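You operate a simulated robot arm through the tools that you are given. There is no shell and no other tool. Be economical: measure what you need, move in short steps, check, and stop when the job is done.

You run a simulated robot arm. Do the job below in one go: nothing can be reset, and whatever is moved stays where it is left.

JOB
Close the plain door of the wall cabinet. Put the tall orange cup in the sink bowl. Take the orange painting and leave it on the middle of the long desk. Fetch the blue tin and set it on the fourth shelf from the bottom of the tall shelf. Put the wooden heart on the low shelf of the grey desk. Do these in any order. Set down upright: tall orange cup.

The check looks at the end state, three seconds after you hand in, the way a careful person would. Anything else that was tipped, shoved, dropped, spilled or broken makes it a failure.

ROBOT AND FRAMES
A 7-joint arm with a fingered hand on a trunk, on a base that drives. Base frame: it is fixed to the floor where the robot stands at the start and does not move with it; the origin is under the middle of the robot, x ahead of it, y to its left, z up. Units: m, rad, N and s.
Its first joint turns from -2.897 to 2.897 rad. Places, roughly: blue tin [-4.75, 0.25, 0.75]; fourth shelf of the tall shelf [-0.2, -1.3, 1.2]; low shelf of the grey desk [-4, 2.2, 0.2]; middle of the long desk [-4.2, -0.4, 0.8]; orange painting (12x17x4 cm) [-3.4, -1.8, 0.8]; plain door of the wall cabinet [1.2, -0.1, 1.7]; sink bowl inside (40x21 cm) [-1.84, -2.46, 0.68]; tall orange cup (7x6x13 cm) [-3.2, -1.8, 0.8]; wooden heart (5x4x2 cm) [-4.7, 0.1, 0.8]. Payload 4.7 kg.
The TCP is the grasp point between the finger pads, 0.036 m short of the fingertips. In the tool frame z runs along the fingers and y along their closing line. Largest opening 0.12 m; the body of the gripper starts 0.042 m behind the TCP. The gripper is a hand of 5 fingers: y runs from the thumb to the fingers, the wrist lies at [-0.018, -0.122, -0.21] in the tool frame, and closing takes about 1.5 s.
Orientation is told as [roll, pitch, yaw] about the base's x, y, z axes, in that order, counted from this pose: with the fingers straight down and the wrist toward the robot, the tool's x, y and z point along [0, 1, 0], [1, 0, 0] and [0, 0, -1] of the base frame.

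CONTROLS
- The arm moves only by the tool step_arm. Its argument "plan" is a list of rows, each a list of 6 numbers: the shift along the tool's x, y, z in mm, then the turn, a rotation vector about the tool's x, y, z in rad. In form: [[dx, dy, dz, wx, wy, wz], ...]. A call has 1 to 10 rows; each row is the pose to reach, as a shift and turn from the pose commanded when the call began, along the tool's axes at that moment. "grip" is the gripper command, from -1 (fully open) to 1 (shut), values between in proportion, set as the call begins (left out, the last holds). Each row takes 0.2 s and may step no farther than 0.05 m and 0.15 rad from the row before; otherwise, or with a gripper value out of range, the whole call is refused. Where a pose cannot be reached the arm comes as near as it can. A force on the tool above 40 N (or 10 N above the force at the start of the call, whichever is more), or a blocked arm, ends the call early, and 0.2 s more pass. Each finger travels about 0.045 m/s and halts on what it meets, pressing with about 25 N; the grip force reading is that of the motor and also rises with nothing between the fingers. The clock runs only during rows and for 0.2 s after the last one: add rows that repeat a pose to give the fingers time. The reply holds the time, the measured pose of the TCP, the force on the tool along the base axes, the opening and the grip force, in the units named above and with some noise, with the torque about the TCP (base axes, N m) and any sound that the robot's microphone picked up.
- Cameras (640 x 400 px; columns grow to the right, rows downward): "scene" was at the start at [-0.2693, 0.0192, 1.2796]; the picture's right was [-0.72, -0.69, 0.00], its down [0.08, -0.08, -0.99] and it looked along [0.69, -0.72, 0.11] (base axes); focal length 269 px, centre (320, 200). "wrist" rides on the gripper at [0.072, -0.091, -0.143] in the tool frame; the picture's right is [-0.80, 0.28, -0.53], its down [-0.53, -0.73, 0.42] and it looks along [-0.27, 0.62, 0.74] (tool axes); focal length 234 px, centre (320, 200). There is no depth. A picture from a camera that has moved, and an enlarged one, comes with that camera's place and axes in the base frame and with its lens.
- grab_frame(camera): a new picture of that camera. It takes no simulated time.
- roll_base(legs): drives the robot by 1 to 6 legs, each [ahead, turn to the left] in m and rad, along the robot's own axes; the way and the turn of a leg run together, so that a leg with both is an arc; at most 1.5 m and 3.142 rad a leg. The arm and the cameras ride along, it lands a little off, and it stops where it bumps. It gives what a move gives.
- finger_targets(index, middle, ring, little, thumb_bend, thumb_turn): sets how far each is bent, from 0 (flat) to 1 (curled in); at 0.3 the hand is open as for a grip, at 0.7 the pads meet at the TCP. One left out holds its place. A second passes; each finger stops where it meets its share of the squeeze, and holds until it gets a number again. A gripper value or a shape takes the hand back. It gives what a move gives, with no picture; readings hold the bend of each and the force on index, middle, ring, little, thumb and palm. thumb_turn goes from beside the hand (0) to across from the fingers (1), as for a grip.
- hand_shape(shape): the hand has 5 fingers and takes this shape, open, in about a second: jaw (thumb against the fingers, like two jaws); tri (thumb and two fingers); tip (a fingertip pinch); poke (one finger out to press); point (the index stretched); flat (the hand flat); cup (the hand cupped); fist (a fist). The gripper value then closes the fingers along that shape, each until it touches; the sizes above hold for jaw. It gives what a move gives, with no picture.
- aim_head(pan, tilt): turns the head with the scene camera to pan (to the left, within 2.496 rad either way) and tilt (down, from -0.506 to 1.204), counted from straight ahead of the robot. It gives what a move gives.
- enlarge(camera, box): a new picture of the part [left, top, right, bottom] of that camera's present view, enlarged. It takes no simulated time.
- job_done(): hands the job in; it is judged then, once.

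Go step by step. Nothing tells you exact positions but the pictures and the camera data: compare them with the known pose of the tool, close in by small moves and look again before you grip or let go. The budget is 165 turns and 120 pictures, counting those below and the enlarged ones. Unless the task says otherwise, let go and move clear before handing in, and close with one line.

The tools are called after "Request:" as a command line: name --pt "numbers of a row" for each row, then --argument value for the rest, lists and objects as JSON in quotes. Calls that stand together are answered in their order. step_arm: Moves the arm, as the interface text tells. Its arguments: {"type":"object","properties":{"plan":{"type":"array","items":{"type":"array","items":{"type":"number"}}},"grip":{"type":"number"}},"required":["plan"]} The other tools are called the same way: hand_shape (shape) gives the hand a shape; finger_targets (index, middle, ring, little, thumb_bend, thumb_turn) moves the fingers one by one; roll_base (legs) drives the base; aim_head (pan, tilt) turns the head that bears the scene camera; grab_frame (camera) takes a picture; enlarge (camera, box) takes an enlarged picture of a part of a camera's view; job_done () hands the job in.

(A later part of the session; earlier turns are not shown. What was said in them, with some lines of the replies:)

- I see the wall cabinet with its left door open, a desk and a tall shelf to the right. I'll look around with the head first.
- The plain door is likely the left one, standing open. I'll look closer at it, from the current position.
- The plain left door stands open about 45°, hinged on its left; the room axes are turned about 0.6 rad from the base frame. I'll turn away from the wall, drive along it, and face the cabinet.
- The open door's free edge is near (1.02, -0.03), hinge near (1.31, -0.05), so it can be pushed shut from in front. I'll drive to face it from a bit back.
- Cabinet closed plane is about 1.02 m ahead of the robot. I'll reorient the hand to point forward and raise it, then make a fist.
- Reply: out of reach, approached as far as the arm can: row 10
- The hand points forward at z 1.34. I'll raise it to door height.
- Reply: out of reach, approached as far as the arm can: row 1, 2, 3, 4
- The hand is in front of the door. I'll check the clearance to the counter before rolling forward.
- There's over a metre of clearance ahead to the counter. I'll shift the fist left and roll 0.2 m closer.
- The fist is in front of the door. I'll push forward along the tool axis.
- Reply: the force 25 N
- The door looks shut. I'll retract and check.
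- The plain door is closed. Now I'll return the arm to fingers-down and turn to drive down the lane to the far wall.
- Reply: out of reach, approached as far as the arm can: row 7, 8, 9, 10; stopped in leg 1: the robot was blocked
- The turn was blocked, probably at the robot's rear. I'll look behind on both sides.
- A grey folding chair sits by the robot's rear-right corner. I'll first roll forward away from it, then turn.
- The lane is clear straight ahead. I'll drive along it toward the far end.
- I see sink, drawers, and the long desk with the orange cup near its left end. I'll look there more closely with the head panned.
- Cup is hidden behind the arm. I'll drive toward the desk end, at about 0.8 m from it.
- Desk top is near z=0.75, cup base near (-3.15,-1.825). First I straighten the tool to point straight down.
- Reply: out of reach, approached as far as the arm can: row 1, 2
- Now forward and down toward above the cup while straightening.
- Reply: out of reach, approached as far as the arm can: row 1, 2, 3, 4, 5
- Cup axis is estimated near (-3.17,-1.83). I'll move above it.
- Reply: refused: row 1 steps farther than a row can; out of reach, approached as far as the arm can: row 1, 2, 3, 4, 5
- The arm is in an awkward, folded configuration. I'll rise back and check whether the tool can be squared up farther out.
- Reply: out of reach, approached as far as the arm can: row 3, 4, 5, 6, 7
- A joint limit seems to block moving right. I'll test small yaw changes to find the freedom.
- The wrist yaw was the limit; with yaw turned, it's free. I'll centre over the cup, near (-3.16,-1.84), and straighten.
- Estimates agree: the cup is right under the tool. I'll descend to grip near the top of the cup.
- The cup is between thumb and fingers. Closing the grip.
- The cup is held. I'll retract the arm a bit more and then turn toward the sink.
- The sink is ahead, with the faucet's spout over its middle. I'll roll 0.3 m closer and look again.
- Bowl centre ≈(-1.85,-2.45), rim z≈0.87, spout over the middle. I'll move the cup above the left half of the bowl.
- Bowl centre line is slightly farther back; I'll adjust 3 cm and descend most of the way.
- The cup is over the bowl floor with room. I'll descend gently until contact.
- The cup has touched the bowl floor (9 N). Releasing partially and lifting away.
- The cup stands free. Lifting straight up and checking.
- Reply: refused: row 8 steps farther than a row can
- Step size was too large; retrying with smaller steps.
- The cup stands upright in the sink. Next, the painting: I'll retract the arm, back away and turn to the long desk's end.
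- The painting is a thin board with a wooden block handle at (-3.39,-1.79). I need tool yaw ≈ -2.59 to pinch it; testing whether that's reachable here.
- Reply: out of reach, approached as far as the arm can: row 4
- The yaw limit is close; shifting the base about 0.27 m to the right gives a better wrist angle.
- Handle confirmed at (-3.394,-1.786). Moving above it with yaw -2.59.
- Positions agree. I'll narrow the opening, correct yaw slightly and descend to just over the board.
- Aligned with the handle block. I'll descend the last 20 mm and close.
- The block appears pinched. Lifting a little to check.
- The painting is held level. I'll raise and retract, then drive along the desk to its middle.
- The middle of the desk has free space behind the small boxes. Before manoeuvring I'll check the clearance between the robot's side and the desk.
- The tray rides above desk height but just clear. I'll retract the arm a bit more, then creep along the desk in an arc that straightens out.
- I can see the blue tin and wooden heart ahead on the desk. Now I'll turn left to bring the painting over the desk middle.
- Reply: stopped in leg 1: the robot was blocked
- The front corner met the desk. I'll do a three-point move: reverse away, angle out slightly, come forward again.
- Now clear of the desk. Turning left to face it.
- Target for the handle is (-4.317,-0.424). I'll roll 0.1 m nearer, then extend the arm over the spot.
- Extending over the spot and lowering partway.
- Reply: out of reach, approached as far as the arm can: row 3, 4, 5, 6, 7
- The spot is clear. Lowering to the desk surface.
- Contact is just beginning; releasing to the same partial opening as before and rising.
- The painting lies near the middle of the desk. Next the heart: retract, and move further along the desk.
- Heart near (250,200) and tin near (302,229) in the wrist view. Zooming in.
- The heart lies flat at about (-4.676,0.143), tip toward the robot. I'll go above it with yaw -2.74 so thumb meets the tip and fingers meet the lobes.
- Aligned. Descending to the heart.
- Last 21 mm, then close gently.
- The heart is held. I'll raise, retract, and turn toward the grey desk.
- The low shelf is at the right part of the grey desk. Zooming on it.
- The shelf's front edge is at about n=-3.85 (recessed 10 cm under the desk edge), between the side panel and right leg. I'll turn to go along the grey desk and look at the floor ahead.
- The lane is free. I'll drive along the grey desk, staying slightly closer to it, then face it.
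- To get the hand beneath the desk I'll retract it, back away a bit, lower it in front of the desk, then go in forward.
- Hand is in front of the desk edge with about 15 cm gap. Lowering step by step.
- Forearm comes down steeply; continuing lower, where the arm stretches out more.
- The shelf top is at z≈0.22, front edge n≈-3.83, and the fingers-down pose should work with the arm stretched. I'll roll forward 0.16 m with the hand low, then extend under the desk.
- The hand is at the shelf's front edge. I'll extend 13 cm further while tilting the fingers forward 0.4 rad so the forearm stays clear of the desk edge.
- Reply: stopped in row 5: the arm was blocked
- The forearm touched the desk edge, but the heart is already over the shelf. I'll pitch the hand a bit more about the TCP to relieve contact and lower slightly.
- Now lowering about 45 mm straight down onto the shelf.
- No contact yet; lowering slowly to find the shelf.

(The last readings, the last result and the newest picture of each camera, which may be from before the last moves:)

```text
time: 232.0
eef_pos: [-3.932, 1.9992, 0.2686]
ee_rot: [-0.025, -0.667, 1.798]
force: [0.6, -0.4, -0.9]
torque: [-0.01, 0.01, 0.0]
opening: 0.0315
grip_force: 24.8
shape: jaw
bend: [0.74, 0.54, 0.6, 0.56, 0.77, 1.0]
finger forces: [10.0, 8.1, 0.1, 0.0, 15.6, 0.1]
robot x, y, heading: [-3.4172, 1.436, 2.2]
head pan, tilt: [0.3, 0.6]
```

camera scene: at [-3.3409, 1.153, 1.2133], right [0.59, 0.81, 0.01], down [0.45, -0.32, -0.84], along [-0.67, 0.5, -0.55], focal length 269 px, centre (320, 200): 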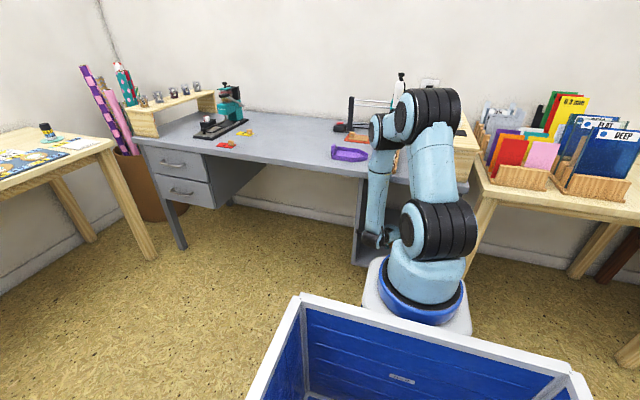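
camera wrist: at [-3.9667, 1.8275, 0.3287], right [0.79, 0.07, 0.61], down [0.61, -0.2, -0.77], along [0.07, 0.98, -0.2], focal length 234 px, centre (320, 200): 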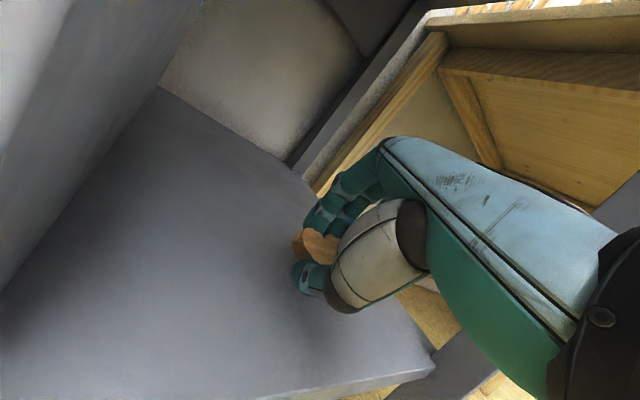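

Motion is a bit short; checking the scene for what limits it.

Request:
enlarge --camera "scene" --box '[330, 60, 470, 270]'

Request:
enlarge --camera "wrist" --box '[240, 180, 440, 340]'

```text
1.90 times, centred on (400, 165) of scene
camera zoom: at [-3.3513, 1.1679, 1.2132], right [0.6, 0.8, 0.0], down [0.45, -0.33, -0.83], along [-0.67, 0.49, -0.56], focal length 513 px, centre (168, 267)
```

zoom: 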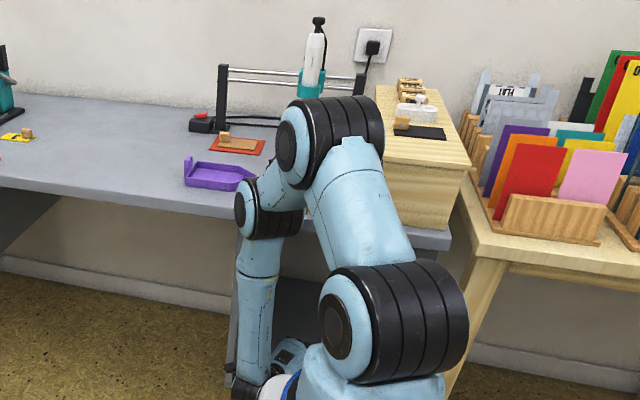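

```text
2.50 times, centred on (340, 260) of wrist
camera zoom: at [-3.9705, 1.8279, 0.3242], right [0.8, 0.06, 0.6], down [0.6, -0.19, -0.78], along [0.07, 0.98, -0.19], focal length 585 px, centre (270, 50)
```

zoom: 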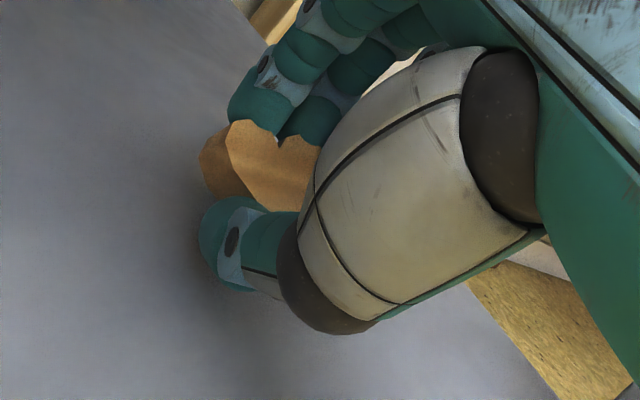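

The heart is within a few mm of the shelf. I'll open only the fingers, leaving the thumb still, so it settles onto the shelf.

Request:
finger_targets --index 0.25 --middle 0.25 --ring 0.25 --little 0.25

Request:
enlarge --camera "wrist" --box '[240, 180, 440, 340]'

```text
time: 233.0
eef_pos: [-3.9314, 1.9996, 0.2688]
ee_rot: [-0.029, -0.666, 1.8]
force: [0.2, -1.6, -0.4]
torque: [0.02, -0.01, 0.01]
opening: 0.0556
grip_force: 0.0
shape: fingers
bend: [0.25, 0.25, 0.25, 0.25, 0.86, 1.0]
finger forces: [0.1, 0.0, 0.0, 0.0, 0.1, 0.0]
robot x, y, heading: [-3.4218, 1.4352, 2.204]
head pan, tilt: [0.3, 0.6]
```

```text
2.50 times, centred on (340, 260) of wrist
camera zoom: at [-3.9703, 1.8275, 0.3238], right [0.8, 0.06, 0.6], down [0.6, -0.19, -0.77], along [0.07, 0.98, -0.19], focal length 585 px, centre (270, 50)
```

zoom: 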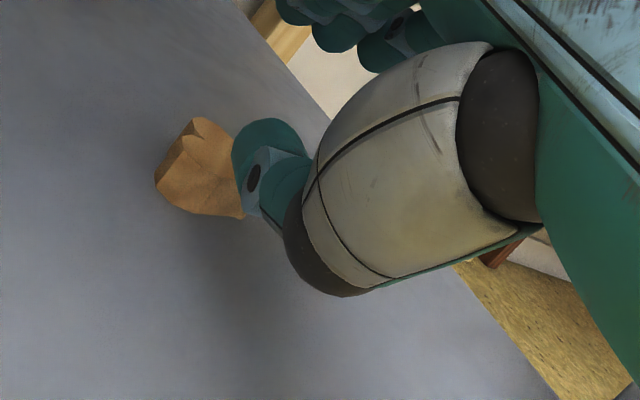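

The heart lies on the shelf. I'll lift slightly and withdraw.

Request:
step_arm --pt "0 10 -12 0 0 0" --pt "0 18 -24 0 0 0" --pt "-14 -9 -45 0 0 0" --pt "-28 -36 -66 0 0 0" --pt "-42 -63 -87 0 0 0" --pt "-57 -91 -110 0 0 0"

Request:
grab_frame --camera "wrist"

Request:
enlarge --camera "scene" --box '[330, 60, 470, 270]'

```text
time: 234.4
eef_pos: [-3.8403, 1.8766, 0.2918]
ee_rot: [-0.045, -0.654, 1.809]
force: [-0.6, 0.2, -0.8]
torque: [0.0, -0.04, -0.02]
opening: 0.0554
grip_force: 0.1
shape: fingers
bend: [0.25, 0.25, 0.25, 0.25, 0.87, 1.0]
finger forces: [0.0, 0.0, 0.1, 0.0, 0.1, 0.0]
robot x, y, heading: [-3.4201, 1.4293, 2.205]
head pan, tilt: [0.3, 0.6]
```

```text
24 pictures are left
camera wrist: at [-3.881, 1.7043, 0.3478], right [0.79, 0.07, 0.61], down [0.61, -0.2, -0.76], along [0.07, 0.98, -0.2], focal length 234 px, centre (320, 200)
```

wrist: 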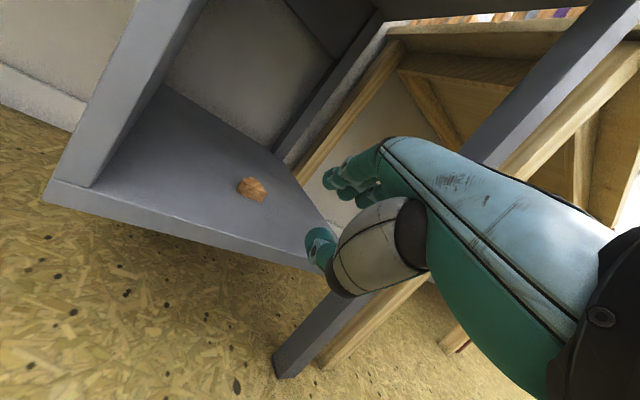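

```text
1.90 times, centred on (400, 165) of scene
camera zoom: at [-3.3576, 1.1733, 1.2142], right [0.6, 0.8, 0.0], down [0.45, -0.34, -0.83], along [-0.66, 0.49, -0.57], focal length 513 px, centre (168, 267)
```

zoom: 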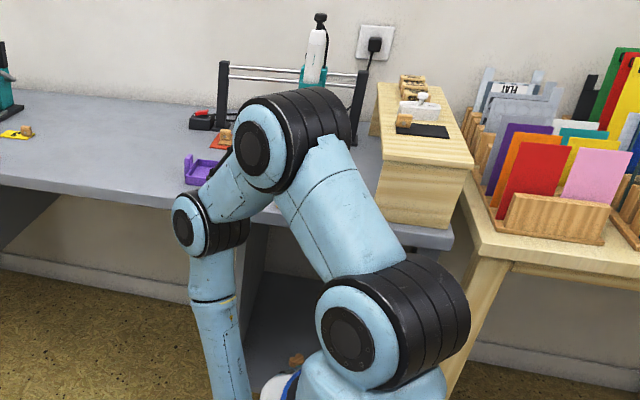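

The heart rests well on the low shelf. I'll back the base away, then straighten and raise the hand.

Request:
roll_base --legs '[[-0.16, 0]]'

Request:
step_arm --pt "-8 -25 -30 0.1 0 0" --pt "-16 -50 -60 0.22 0 0" --pt "-20 -55 -75 0.34 0 0" --pt "-20 -50 -85 0.46 0 0" --pt "-20 -45 -95 0.58 0 0" --pt "-20 -40 -105 0.65 0 0" --grip -1

```text
time: 235.8
eef_pos: [-3.7446, 1.744, 0.2921]
ee_rot: [-0.043, -0.654, 1.811]
force: [-0.3, 1.2, -0.3]
torque: [0.02, 0.02, 0.02]
opening: 0.0554
grip_force: 0.0
shape: fingers
bend: [0.25, 0.25, 0.25, 0.25, 0.87, 1.0]
finger forces: [0.0, 0.0, 0.1, 0.0, 0.0, 0.0]
robot x, y, heading: [-3.323, 1.2973, 2.213]
head pan, tilt: [0.3, 0.6]
```

```text
time: 237.2
eef_pos: [-3.702, 1.6535, 0.3496]
ee_rot: [-0.043, 0.001, 1.783]
force: [0.0, 0.3, -0.3]
torque: [0.0, -0.02, 0.01]
opening: 0.12
grip_force: 0.1
shape: jaw
bend: [0.3, 0.3, 0.3, 0.3, 0.3, 0.98]
finger forces: [0.1, 0.0, 0.0, 0.0, 0.1, 0.1]
robot x, y, heading: [-3.3278, 1.2989, 2.21]
head pan, tilt: [0.3, 0.6]
```

Raising the hand straight up.

Request:
step_arm --pt "0 0 -45 0 0.02 0" --pt "0 0 -90 0 0.04 0" --pt "0 0 -135 0 0.04 0" --pt "0 0 -180 0 0.04 0" --pt "0 0 -225 0 0.04 0" --pt "0 0 -270 0 0.04 0" --pt "0 0 -315 0 0.04 0" --pt "0 0 -360 0 0.04 0" --pt "0 0 -405 0 0.04 0" --pt "0 0 -450 0 0.04 0"

Request:
step_arm --pt "0 0 -45 0 0 0" --pt "0 0 -90 0 0 0" --pt "0 0 -135 0 0 0" --pt "0 0 -180 0 0 0" --pt "0 0 -225 0 0 0" --pt "0 0 -270 0 0 0"

Request:
grab_frame --camera "scene"

```text
time: 239.4
eef_pos: [-3.7201, 1.6493, 0.802]
ee_rot: [0.005, -0.002, 1.784]
force: [-0.2, 0.2, 0.1]
torque: [0.01, 0.02, -0.03]
opening: 0.1197
grip_force: 0.1
shape: jaw
bend: [0.3, 0.3, 0.3, 0.3, 0.3, 0.98]
finger forces: [0.0, 0.0, 0.0, 0.0, 0.1, 0.0]
robot x, y, heading: [-3.3222, 1.3023, 2.209]
head pan, tilt: [0.3, 0.6]
```

```text
time: 240.8
eef_pos: [-3.7193, 1.6479, 1.0692]
ee_rot: [0.006, -0.003, 1.784]
force: [-1.1, 0.3, 0.6]
torque: [0.01, -0.02, 0.0]
opening: 0.1199
grip_force: 0.1
shape: jaw
bend: [0.3, 0.3, 0.3, 0.3, 0.3, 0.98]
finger forces: [0.0, 0.1, 0.0, 0.0, 0.0, 0.0]
robot x, y, heading: [-3.3188, 1.3001, 2.209]
head pan, tilt: [0.3, 0.6]
```

```text
22 pictures are left
camera scene: at [-3.2601, 1.0417, 1.2142], right [0.59, 0.81, 0.0], down [0.46, -0.33, -0.82], along [-0.67, 0.49, -0.57], focal length 269 px, centre (320, 200)
```

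scene: 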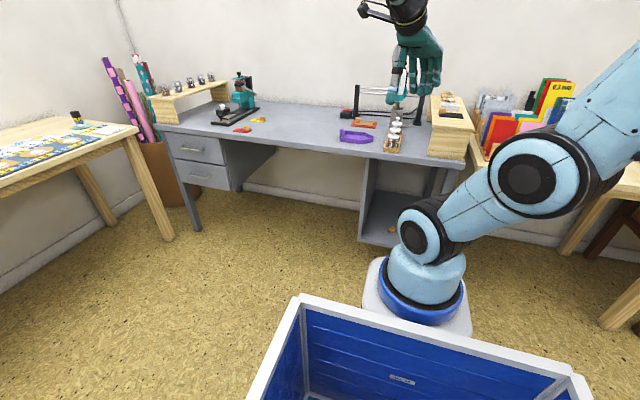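

All stands fine. Now to the blue tin: turn left and drive toward the long desk's end.

Request:
roll_base --legs '[[0.12, 0], [0, 1.55], [0.9, 0]]'

Request:
grab_frame --camera "wrist"

```text
time: 250.1
eef_pos: [-4.4915, 0.5114, 1.0673]
ee_rot: [0.004, -0.004, -2.965]
force: [-0.2, 0.5, 0.1]
torque: [-0.03, -0.02, 0.01]
opening: 0.1196
grip_force: 0.1
shape: jaw
bend: [0.3, 0.3, 0.3, 0.3, 0.3, 0.98]
finger forces: [0.1, 0.0, 0.0, 0.0, 0.1, 0.0]
robot x, y, heading: [-4.1272, 0.8975, -2.538]
head pan, tilt: [0.3, 0.6]
```

```text
21 pictures are left
camera wrist: at [-4.3883, 0.4572, 1.2118], right [-0.41, 0.75, 0.52], down [0.63, 0.65, -0.43], along [-0.66, 0.15, -0.74], focal length 234 px, centre (320, 200)
```

wrist: 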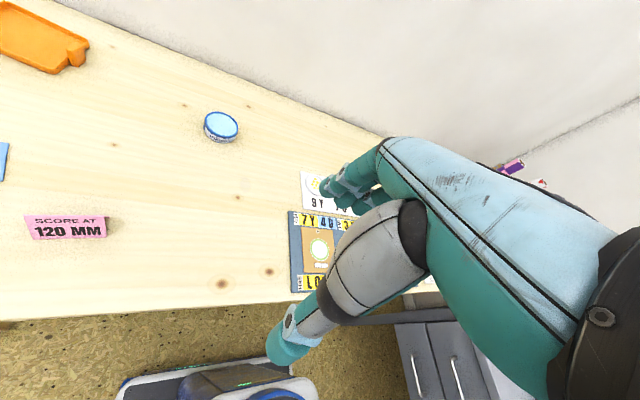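

The tin is confirmed near (-4.744,0.264). Moving above it with the hand open.

Request:
step_arm --pt "22 32 15 0 0 0" --pt "44 65 30 0 0 0" --pt "66 97 45 0 0 0" --pt "88 130 60 0 0 0" --pt "111 162 80 0 0 0" --pt "133 195 100 0 0 0" --pt "155 227 120 0 0 0" --pt "177 260 140 0 0 0" --pt "199 292 160 0 0 0" --grip -1

Request:
grab_frame --camera "wrist"

```text
time: 252.1
eef_pos: [-4.7442, 0.259, 0.9076]
ee_rot: [0.008, -0.006, -2.965]
force: [0.3, 0.5, 2.1]
torque: [-0.02, 0.0, -0.02]
opening: 0.1199
grip_force: 0.0
shape: jaw
bend: [0.3, 0.3, 0.3, 0.3, 0.3, 0.98]
finger forces: [0.0, 0.1, 0.0, 0.0, 0.1, 0.0]
robot x, y, heading: [-4.1279, 0.9004, -2.54]
head pan, tilt: [0.3, 0.6]
```

```text
20 pictures are left
camera wrist: at [-4.6407, 0.2064, 1.052], right [-0.41, 0.75, 0.52], down [0.63, 0.65, -0.43], along [-0.66, 0.15, -0.74], focal length 234 px, centre (320, 200)
```

wrist: 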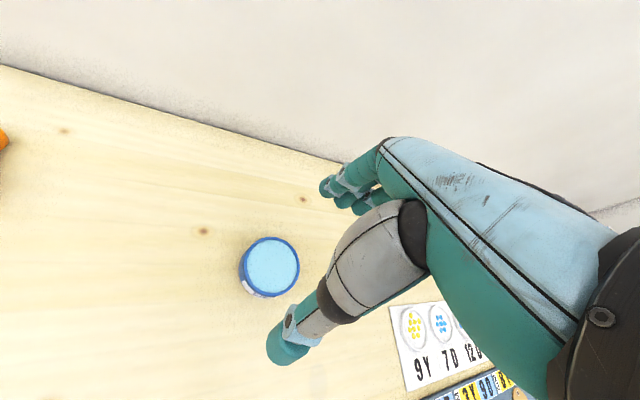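

The tin is centred. Descending and closing.

Request:
step_arm --pt "1 3 40 0.006 0 0" --pt "1 3 75 0.006 0 0" --pt "1 3 100 0.006 0 0" --pt "1 3 117 0.006 0 0"

Request:
step_arm --pt "0 0 0 0 0 0" --pt "0 0 0 0 0 0" --pt "0 0 0 0 0 0" --pt "0 0 0 0 0 0" --pt "0 0 0 0 0 0" --pt "0 0 0 0 0 0" --pt "0 0 0 0 0 0" --grip 1

Request:
step_arm --pt "0 0 -20 0 0 0" --pt "0 0 -50 0 0 0" --pt "0 0 -90 0 0 0" --pt "0 -20 -130 0 0 0" --pt "0 -40 -170 0 0 0"

Request:
grab_frame --camera "wrist"

```text
time: 253.1
eef_pos: [-4.7467, 0.2598, 0.7928]
ee_rot: [0.006, 0.001, -2.965]
force: [-0.2, 0.0, 0.8]
torque: [-0.03, 0.01, -0.02]
opening: 0.1199
grip_force: 0.0
shape: jaw
bend: [0.3, 0.3, 0.3, 0.3, 0.3, 0.98]
finger forces: [0.0, 0.0, 0.0, 0.0, 0.0, 0.1]
robot x, y, heading: [-4.1285, 0.9005, -2.542]
head pan, tilt: [0.3, 0.6]
```

```text
time: 254.7
eef_pos: [-4.7461, 0.2605, 0.7921]
ee_rot: [0.005, 0.002, -2.965]
force: [0.4, -0.1, 0.0]
torque: [0.02, 0.0, 0.01]
opening: 0.0655
grip_force: 25.3
shape: jaw
bend: [0.27, 0.38, 0.39, 0.42, 0.73, 1.0]
finger forces: [13.4, 7.2, 0.1, 0.0, 21.2, 0.0]
robot x, y, heading: [-4.1317, 0.8967, -2.538]
head pan, tilt: [0.3, 0.6]
```

```text
time: 255.9
eef_pos: [-4.7089, 0.269, 0.9609]
ee_rot: [0.005, 0.004, -2.966]
force: [0.0, -0.6, -4.5]
torque: [0.06, -0.05, 0.02]
opening: 0.0652
grip_force: 25.0
shape: jaw
bend: [0.27, 0.38, 0.39, 0.42, 0.73, 1.0]
finger forces: [13.7, 7.4, 0.0, 0.0, 21.2, 0.0]
robot x, y, heading: [-4.1291, 0.8953, -2.539]
head pan, tilt: [0.3, 0.6]
```

```text
19 pictures are left
camera wrist: at [-4.6067, 0.2151, 1.1062], right [-0.42, 0.74, 0.52], down [0.63, 0.65, -0.42], along [-0.65, 0.15, -0.74], focal length 234 px, centre (320, 200)
```

wrist: 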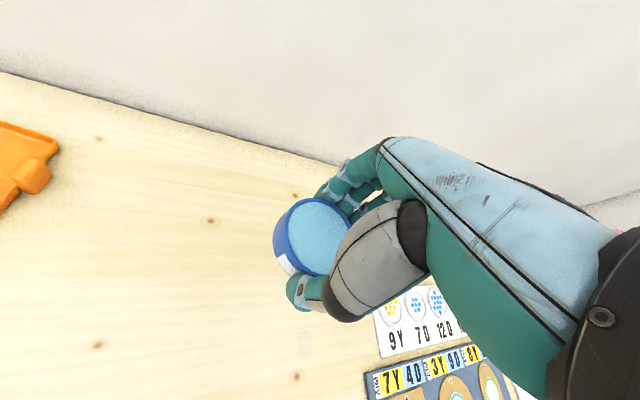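

The tin is held. Retracting and raising, then driving back along the desk lane.

Request:
step_arm --pt "-25 -33 -20 0 0 0" --pt "-50 -66 -40 0 0 0" --pt "-75 -100 -60 0 0 0" --pt "-100 -133 -80 0 0 0" --pt "-125 -166 -100 0 0 0" --pt "-150 -199 -120 0 0 0"

Request:
roll_base --legs '[[0, 1.58], [1.4, 0], [1.5, 0]]'

```text
time: 257.3
eef_pos: [-4.5347, 0.4481, 1.0779]
ee_rot: [0.004, 0.004, -2.964]
force: [0.1, -1.3, -2.7]
torque: [0.06, 0.01, -0.01]
opening: 0.0651
grip_force: 24.5
shape: jaw
bend: [0.27, 0.38, 0.39, 0.42, 0.73, 1.0]
finger forces: [13.9, 7.5, 0.0, 0.1, 21.6, 0.0]
robot x, y, heading: [-4.129, 0.899, -2.541]
head pan, tilt: [0.3, 0.6]
```

```text
time: 275.3
eef_pos: [-1.9024, -1.83, 1.0789]
ee_rot: [0.005, 0.001, -1.362]
force: [0.9, -0.5, -2.3]
torque: [0.02, 0.0, -0.02]
opening: 0.0649
grip_force: 24.9
shape: jaw
bend: [0.27, 0.38, 0.39, 0.42, 0.74, 1.0]
finger forces: [13.7, 7.3, 0.1, 0.0, 20.8, 0.1]
robot x, y, heading: [-2.3621, -1.4354, -0.932]
head pan, tilt: [0.3, 0.6]
```

Now turning along the window wall toward the tall shelf.

Request:
roll_base --legs '[[0, 1.45], [0.9, 0], [0.9, 0]]'

Request:
aim_head --pan -1.1 --tilt 0.0

Request:
grab_frame --camera "scene"

```text
time: 287.9
eef_pos: [-0.3188, -0.1906, 1.0794]
ee_rot: [0.007, 0.003, 0.067]
force: [0.4, 0.7, -2.6]
torque: [0.01, 0.04, 0.06]
opening: 0.0647
grip_force: 24.9
shape: jaw
bend: [0.27, 0.38, 0.39, 0.42, 0.74, 1.0]
finger forces: [13.6, 7.1, 0.1, 0.0, 20.7, 0.1]
robot x, y, heading: [-0.7696, -0.5914, 0.497]
head pan, tilt: [0.3, 0.6]
```

```text
time: 289.4
eef_pos: [-0.3185, -0.1905, 1.0786]
ee_rot: [0.004, 0.002, 0.067]
force: [0.5, 0.0, -1.6]
torque: [-0.02, 0.01, 0.0]
opening: 0.0647
grip_force: 24.9
shape: jaw
bend: [0.27, 0.38, 0.39, 0.42, 0.74, 1.0]
finger forces: [13.6, 7.2, 0.1, 0.1, 20.8, 0.1]
robot x, y, heading: [-0.7701, -0.593, 0.489]
head pan, tilt: [-1.1, 0.0]
```

```text
18 pictures are left
camera scene: at [-1.0252, -0.7269, 1.2694], right [-0.57, -0.82, 0.0], down [0.0, 0.0, -1.0], along [0.82, -0.57, 0.0], focal length 269 px, centre (320, 200)
```

scene: 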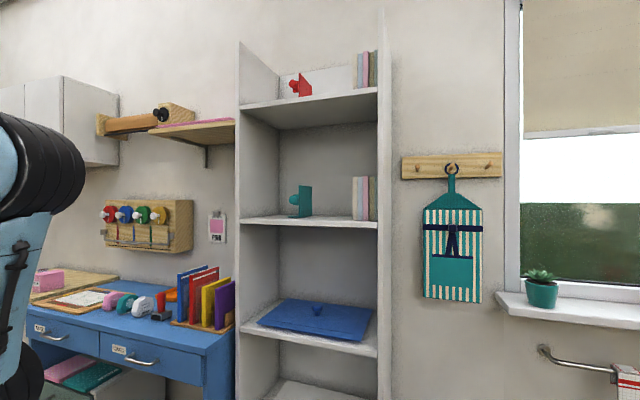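

The fourth shelf (z≈1.2, front n≈0.80) has free space between the teal bookend and the books. I'll raise the tin to z≈1.3 here before approaching.

Request:
step_arm --pt "0 0 -40 0 0 0" --pt "0 0 -80 0 0 0" --pt "0 0 -120 0 0 0" --pt "0 0 -160 0 0 0" --pt "0 0 -200 0 0 0" --pt "0 0 -225 0 0 0"

Request:
roll_base --legs '[[-0.26, 0], [0, -1.39]]'

```text
time: 290.8
eef_pos: [-0.3187, -0.1924, 1.3049]
ee_rot: [0.006, 0.003, 0.069]
force: [-0.8, 0.0, -3.0]
torque: [-0.01, 0.05, 0.0]
opening: 0.065
grip_force: 25.0
shape: jaw
bend: [0.27, 0.38, 0.39, 0.42, 0.74, 1.0]
finger forces: [13.6, 7.2, 0.1, 0.1, 20.7, 0.2]
robot x, y, heading: [-0.7731, -0.5917, 0.49]
head pan, tilt: [-1.1, 0.0]
```

```text
time: 296.1
eef_pos: [-0.5218, -1.0855, 1.3041]
ee_rot: [0.006, 0.001, -1.322]
force: [-0.1, 0.0, -1.8]
torque: [0.03, 0.02, 0.02]
opening: 0.0644
grip_force: 24.7
shape: jaw
bend: [0.27, 0.38, 0.39, 0.42, 0.74, 1.0]
finger forces: [13.4, 6.8, 0.0, 0.0, 20.4, 0.1]
robot x, y, heading: [-0.9935, -0.711, -0.9]
head pan, tilt: [-1.1, 0.0]
```

The tin is at z 1.30. I'll align yaw to face the shelf squarely and shift left, then roll 0.13 m closer.

Request:
step_arm --pt "20 -17 0 0 0 -0.09" --pt "39 -33 0 0 0 -0.18" --pt "58 -50 0 0 0 -0.27" --pt "78 -66 0 0 0 -0.34"

Request:
roll_base --legs '[[0.13, 0]]'

Request:
aim_head --pan 0.2 --tilt 0.0

Request:
grab_frame --camera "scene"

Request:
grab_frame --camera "wrist"

```text
time: 297.1
eef_pos: [-0.4632, -1.0029, 1.3031]
ee_rot: [0.006, -0.001, -0.98]
force: [-0.1, 0.4, -1.7]
torque: [0.02, 0.05, 0.0]
opening: 0.0645
grip_force: 25.5
shape: jaw
bend: [0.27, 0.38, 0.39, 0.42, 0.74, 1.0]
finger forces: [13.4, 6.9, 0.0, 0.0, 20.4, 0.0]
robot x, y, heading: [-0.997, -0.7138, -0.9]
head pan, tilt: [-1.1, 0.0]
```

```text
time: 298.3
eef_pos: [-0.385, -1.1039, 1.3032]
ee_rot: [0.005, -0.001, -0.983]
force: [-0.4, -0.1, -2.6]
torque: [0.04, 0.04, 0.02]
opening: 0.0646
grip_force: 25.4
shape: jaw
bend: [0.27, 0.38, 0.39, 0.42, 0.74, 1.0]
finger forces: [13.4, 7.0, 0.0, 0.0, 20.4, 0.0]
robot x, y, heading: [-0.9166, -0.8072, -0.903]
head pan, tilt: [-1.1, 0.0]
```

```text
time: 299.8
eef_pos: [-0.3842, -1.1038, 1.3025]
ee_rot: [0.005, 0.0, -0.984]
force: [-0.2, 0.3, -2.3]
torque: [0.05, 0.03, -0.04]
opening: 0.0645
grip_force: 25.1
shape: jaw
bend: [0.27, 0.38, 0.39, 0.42, 0.74, 1.0]
finger forces: [13.4, 7.0, 0.1, 0.1, 20.5, 0.0]
robot x, y, heading: [-0.9184, -0.8133, -0.9]
head pan, tilt: [0.201, 0.0]
```

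```text
17 pictures are left
camera scene: at [-0.99, -0.559, 1.2695], right [-0.64, -0.77, 0.0], down [0.0, 0.0, -1.0], along [0.77, -0.64, 0.0], focal length 269 px, centre (320, 200)
```

scene: 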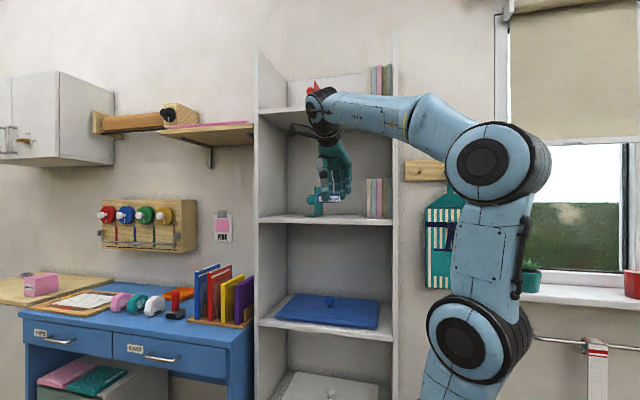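

```text
16 pictures are left
camera wrist: at [-0.3751, -0.9882, 1.4472], right [-0.52, -0.68, 0.52], down [-0.85, 0.32, -0.43], along [0.12, -0.66, -0.74], focal length 234 px, centre (320, 200)
```

wrist: 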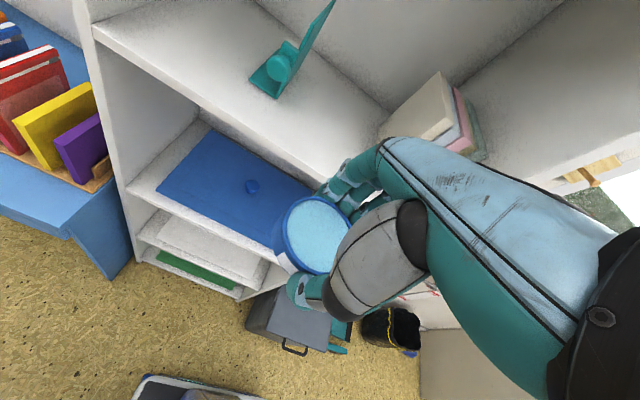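

The path is straight: 0.197 m forward. The spot between the bookend and books is free. Lowering slightly and going in.

Request:
step_arm --pt "0 0 15 0 0 0" --pt "0 5 28 0 0 0" --pt "0 45 28 0 0 0" --pt "-1 85 28 0 0 0" --pt "-1 125 28 0 0 0" --pt "-2 165 28 0 0 0" --pt "-2 197 28 0 0 0"

Request:
grab_frame --camera "wrist"

Request:
enlarge --camera "scene" --box '[250, 60, 410, 240]'

```text
time: 301.4
eef_pos: [-0.2753, -1.2654, 1.2738]
ee_rot: [0.007, -0.001, -0.985]
force: [-0.4, 0.0, -2.2]
torque: [0.0, -0.01, -0.02]
opening: 0.0645
grip_force: 25.1
shape: jaw
bend: [0.27, 0.38, 0.39, 0.42, 0.74, 1.0]
finger forces: [13.6, 7.0, 0.0, 0.1, 20.6, 0.1]
robot x, y, heading: [-0.9186, -0.8126, -0.9]
head pan, tilt: [0.201, 0.0]
```

```text
15 pictures are left
camera wrist: at [-0.2667, -1.1498, 1.4189], right [-0.52, -0.68, 0.52], down [-0.85, 0.32, -0.43], along [0.13, -0.66, -0.74], focal length 234 px, centre (320, 200)
```

wrist: 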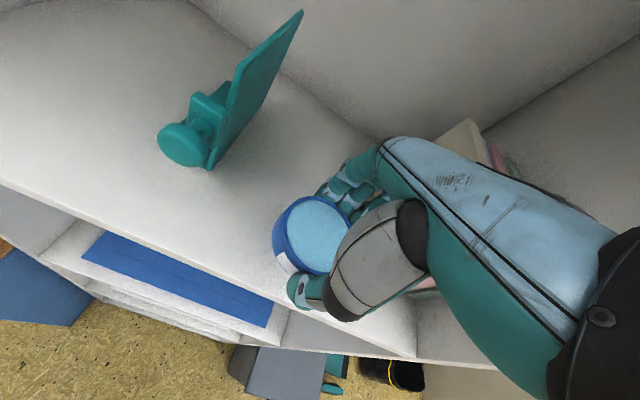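

```text
2.22 times, centred on (330, 150) of scene
camera zoom: at [-0.9901, -0.5587, 1.2694], right [-0.64, -0.77, 0.0], down [0.0, 0.0, -1.0], along [0.77, -0.64, 0.0], focal length 598 px, centre (298, 311)
```

zoom: 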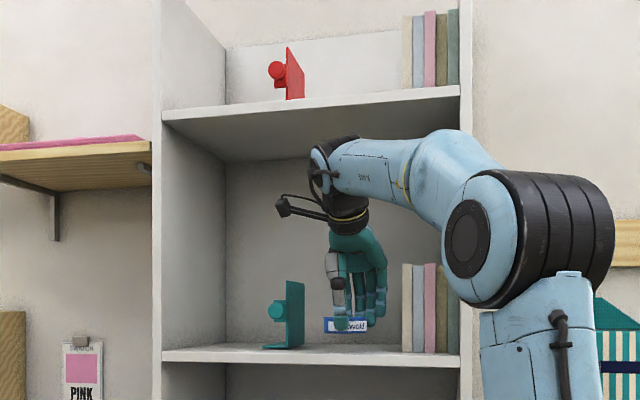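

Tin is over the fourth shelf between bookend and books. Lowering slowly to contact.

Request:
step_arm --pt "0 0 10 0 0 0" --pt "0 0 18 0 0 0" --pt "0 0 23 0 0 0" --pt "0 0 27 0 0 0" --pt "0 0 30 0 0 0"

Request:
enlarge --camera "scene" --box '[290, 150, 410, 240]'

```text
time: 302.6
eef_pos: [-0.2777, -1.2679, 1.2452]
ee_rot: [0.004, 0.001, -0.985]
force: [0.2, -0.5, -2.0]
torque: [0.03, 0.05, -0.01]
opening: 0.0645
grip_force: 25.0
shape: jaw
bend: [0.27, 0.38, 0.39, 0.42, 0.74, 1.0]
finger forces: [13.6, 7.0, 0.0, 0.1, 20.6, 0.1]
robot x, y, heading: [-0.916, -0.8094, -0.899]
head pan, tilt: [0.201, 0.0]
```

```text
4.44 times, centred on (350, 195) of scene
camera zoom: at [-0.9899, -0.559, 1.2695], right [-0.64, -0.77, 0.0], down [0.0, 0.0, -1.0], along [0.77, -0.64, 0.0], focal length 1197 px, centre (187, 222)
```

zoom: 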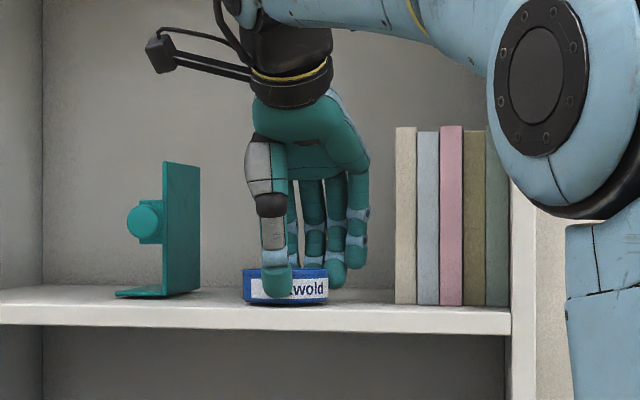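

Nearly touching. A few more millimetres.

Request:
step_arm --pt "0 0 2 0 0 0" --pt "0 0 4 0 0 0" --pt "0 0 6 0 0 0"

```text
time: 303.4
eef_pos: [-0.2765, -1.2674, 1.2409]
ee_rot: [0.007, -0.003, -0.986]
force: [0.1, -0.9, 8.2]
torque: [-0.21, -0.12, 0.0]
opening: 0.0649
grip_force: 25.1
shape: jaw
bend: [0.27, 0.38, 0.39, 0.42, 0.74, 1.0]
finger forces: [13.9, 7.7, 0.0, 0.0, 21.4, 0.0]
robot x, y, heading: [-0.9149, -0.8057, -0.902]
head pan, tilt: [0.201, 0.0]
```

Contact at 8 N: the tin is on the shelf. Opening and checking.

Request:
step_arm --pt "0 0 0 0 0 0" --pt "0 0 0 0 0 0" --pt "0 0 0 0 0 0" --pt "0 0 0 0 0 0" --pt "0 0 0 0 0 0" --grip -0.6

Request:
grab_frame --camera "wrist"

```text
time: 304.6
eef_pos: [-0.2768, -1.2675, 1.2391]
ee_rot: [0.006, 0.0, -0.984]
force: [-0.7, 0.4, -1.1]
torque: [0.03, 0.0, 0.02]
opening: 0.0956
grip_force: 0.0
shape: jaw
bend: [0.26, 0.34, 0.32, 0.33, 0.52, 0.99]
finger forces: [0.0, 0.1, 0.1, 0.0, 0.1, 0.1]
robot x, y, heading: [-0.9145, -0.8088, -0.897]
head pan, tilt: [0.201, 0.0]
```

```text
12 pictures are left
camera wrist: at [-0.2682, -1.1525, 1.3836], right [-0.52, -0.68, 0.52], down [-0.85, 0.32, -0.43], along [0.12, -0.66, -0.74], focal length 234 px, centre (320, 200)
```

wrist: 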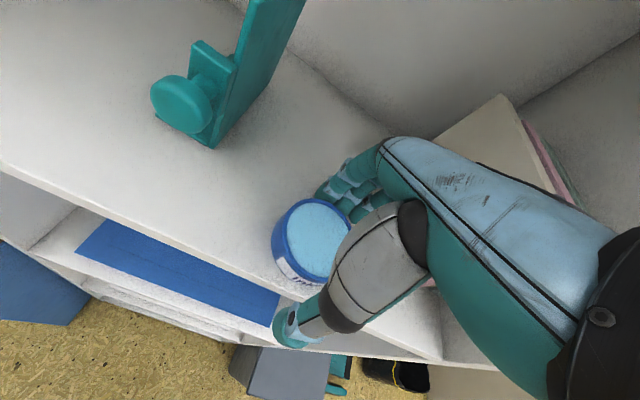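

The tin stands free. I'll rise 55 mm while pitching slightly (keeps the wrist off the upper board), then back out.

Request:
step_arm --pt "0 0 -14 -0.05 0 0" --pt "0 0 -28 -0.1 0 0" --pt "0 0 -42 -0.15 0 0" --pt "0 0 -57 -0.2 0 0" --pt "0 -30 -57 -0.2 0 0" --pt "0 -70 -57 -0.2 0 0" --pt "0 -110 -57 -0.2 0 0" --pt "0 -150 -57 -0.2 0 0" --pt "0 -190 -57 -0.2 0 0" --pt "0 -230 -57 -0.2 0 0"

Request:
grab_frame --camera "wrist"

Request:
grab_frame --camera "scene"

```text
time: 306.8
eef_pos: [-0.4027, -1.0785, 1.3001]
ee_rot: [0.005, -0.201, -0.986]
force: [0.6, 0.4, -0.1]
torque: [0.02, 0.04, 0.01]
opening: 0.0959
grip_force: 0.0
shape: jaw
bend: [0.26, 0.34, 0.32, 0.33, 0.52, 0.99]
finger forces: [0.0, 0.0, 0.1, 0.0, 0.0, 0.0]
robot x, y, heading: [-0.9183, -0.8133, -0.901]
head pan, tilt: [0.201, 0.0]
```

```text
11 pictures are left
camera wrist: at [-0.4079, -0.94, 1.4232], right [-0.58, -0.59, 0.57], down [-0.79, 0.24, -0.56], along [0.2, -0.77, -0.6], focal length 234 px, centre (320, 200)
```

wrist: 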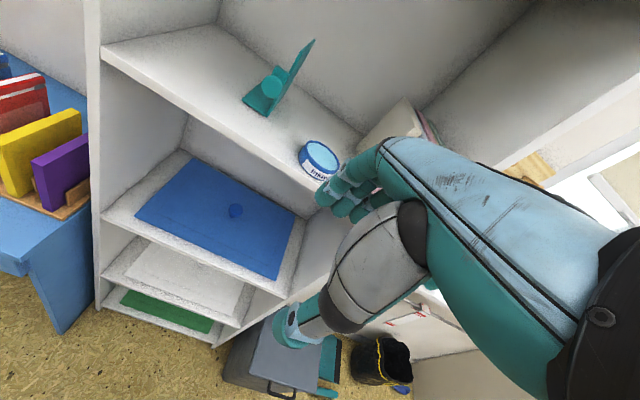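

```text
10 pictures are left
camera scene: at [-0.9898, -0.5589, 1.2695], right [-0.64, -0.77, 0.0], down [0.0, 0.0, -1.0], along [0.77, -0.64, 0.0], focal length 269 px, centre (320, 200)
```

scene: 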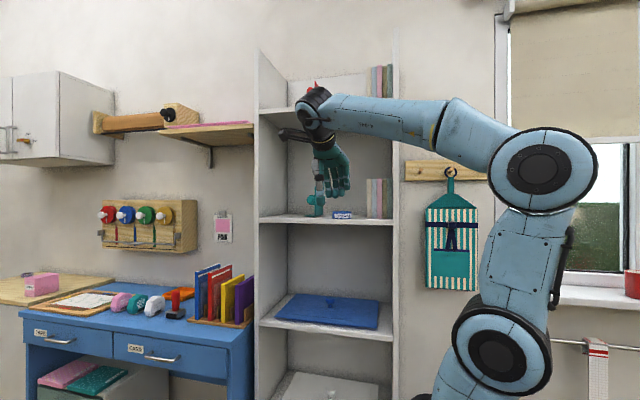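

The tin is on the fourth shelf. I'll back off a little and check the cabinet door once more.

Request:
roll_base --legs '[[-0.15, 0]]'

Request:
aim_head --pan 0.7 --tilt -0.1

Request:
enlarge --camera "scene" --box '[120, 60, 440, 260]'

```text
time: 308.2
eef_pos: [-0.4932, -0.9622, 1.3005]
ee_rot: [0.005, -0.2, -0.985]
force: [-0.6, 0.0, 0.0]
torque: [-0.02, 0.0, 0.01]
opening: 0.0959
grip_force: 0.1
shape: jaw
bend: [0.26, 0.34, 0.32, 0.33, 0.52, 0.99]
finger forces: [0.1, 0.0, 0.0, 0.0, 0.0, 0.1]
robot x, y, heading: [-1.008, -0.6938, -0.898]
head pan, tilt: [0.201, 0.0]
```

```text
time: 309.1
eef_pos: [-0.4937, -0.9614, 1.3017]
ee_rot: [0.004, -0.198, -0.984]
force: [-0.5, -0.2, 0.5]
torque: [-0.02, -0.01, 0.03]
opening: 0.0957
grip_force: 0.1
shape: jaw
bend: [0.26, 0.34, 0.32, 0.33, 0.52, 0.99]
finger forces: [0.0, 0.0, 0.0, 0.1, 0.1, 0.0]
robot x, y, heading: [-1.0143, -0.6942, -0.898]
head pan, tilt: [0.7, -0.099]
```

```text
2.00 times, centred on (280, 160) of scene
camera zoom: at [-1.0658, -0.4028, 1.2782], right [-0.2, -0.98, 0.0], down [0.1, -0.02, -1.0], along [0.98, -0.2, 0.1], focal length 539 px, centre (400, 280)
```

zoom: 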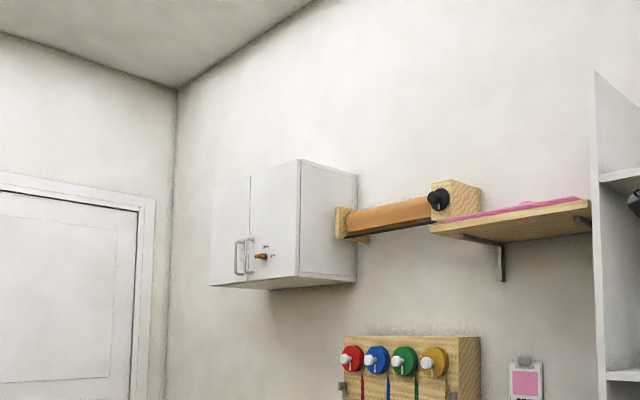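

The cabinet door is shut, and all five items are in place with the arm clear, so I'm handing in.

Request:
job_done

```text
The job is handed in.
```

All five tasks are done and handed in: the plain cabinet door is closed, the tall orange cup stands upright in the sink bowl, the painting lies near the middle of the long desk, the wooden heart is on the grey desk's low shelf, and the blue tin is on the fourth shelf; the base brushed a grey folding chair near the start and the arm touched the grey desk's edge, and I saw nothing tip or shift either time.
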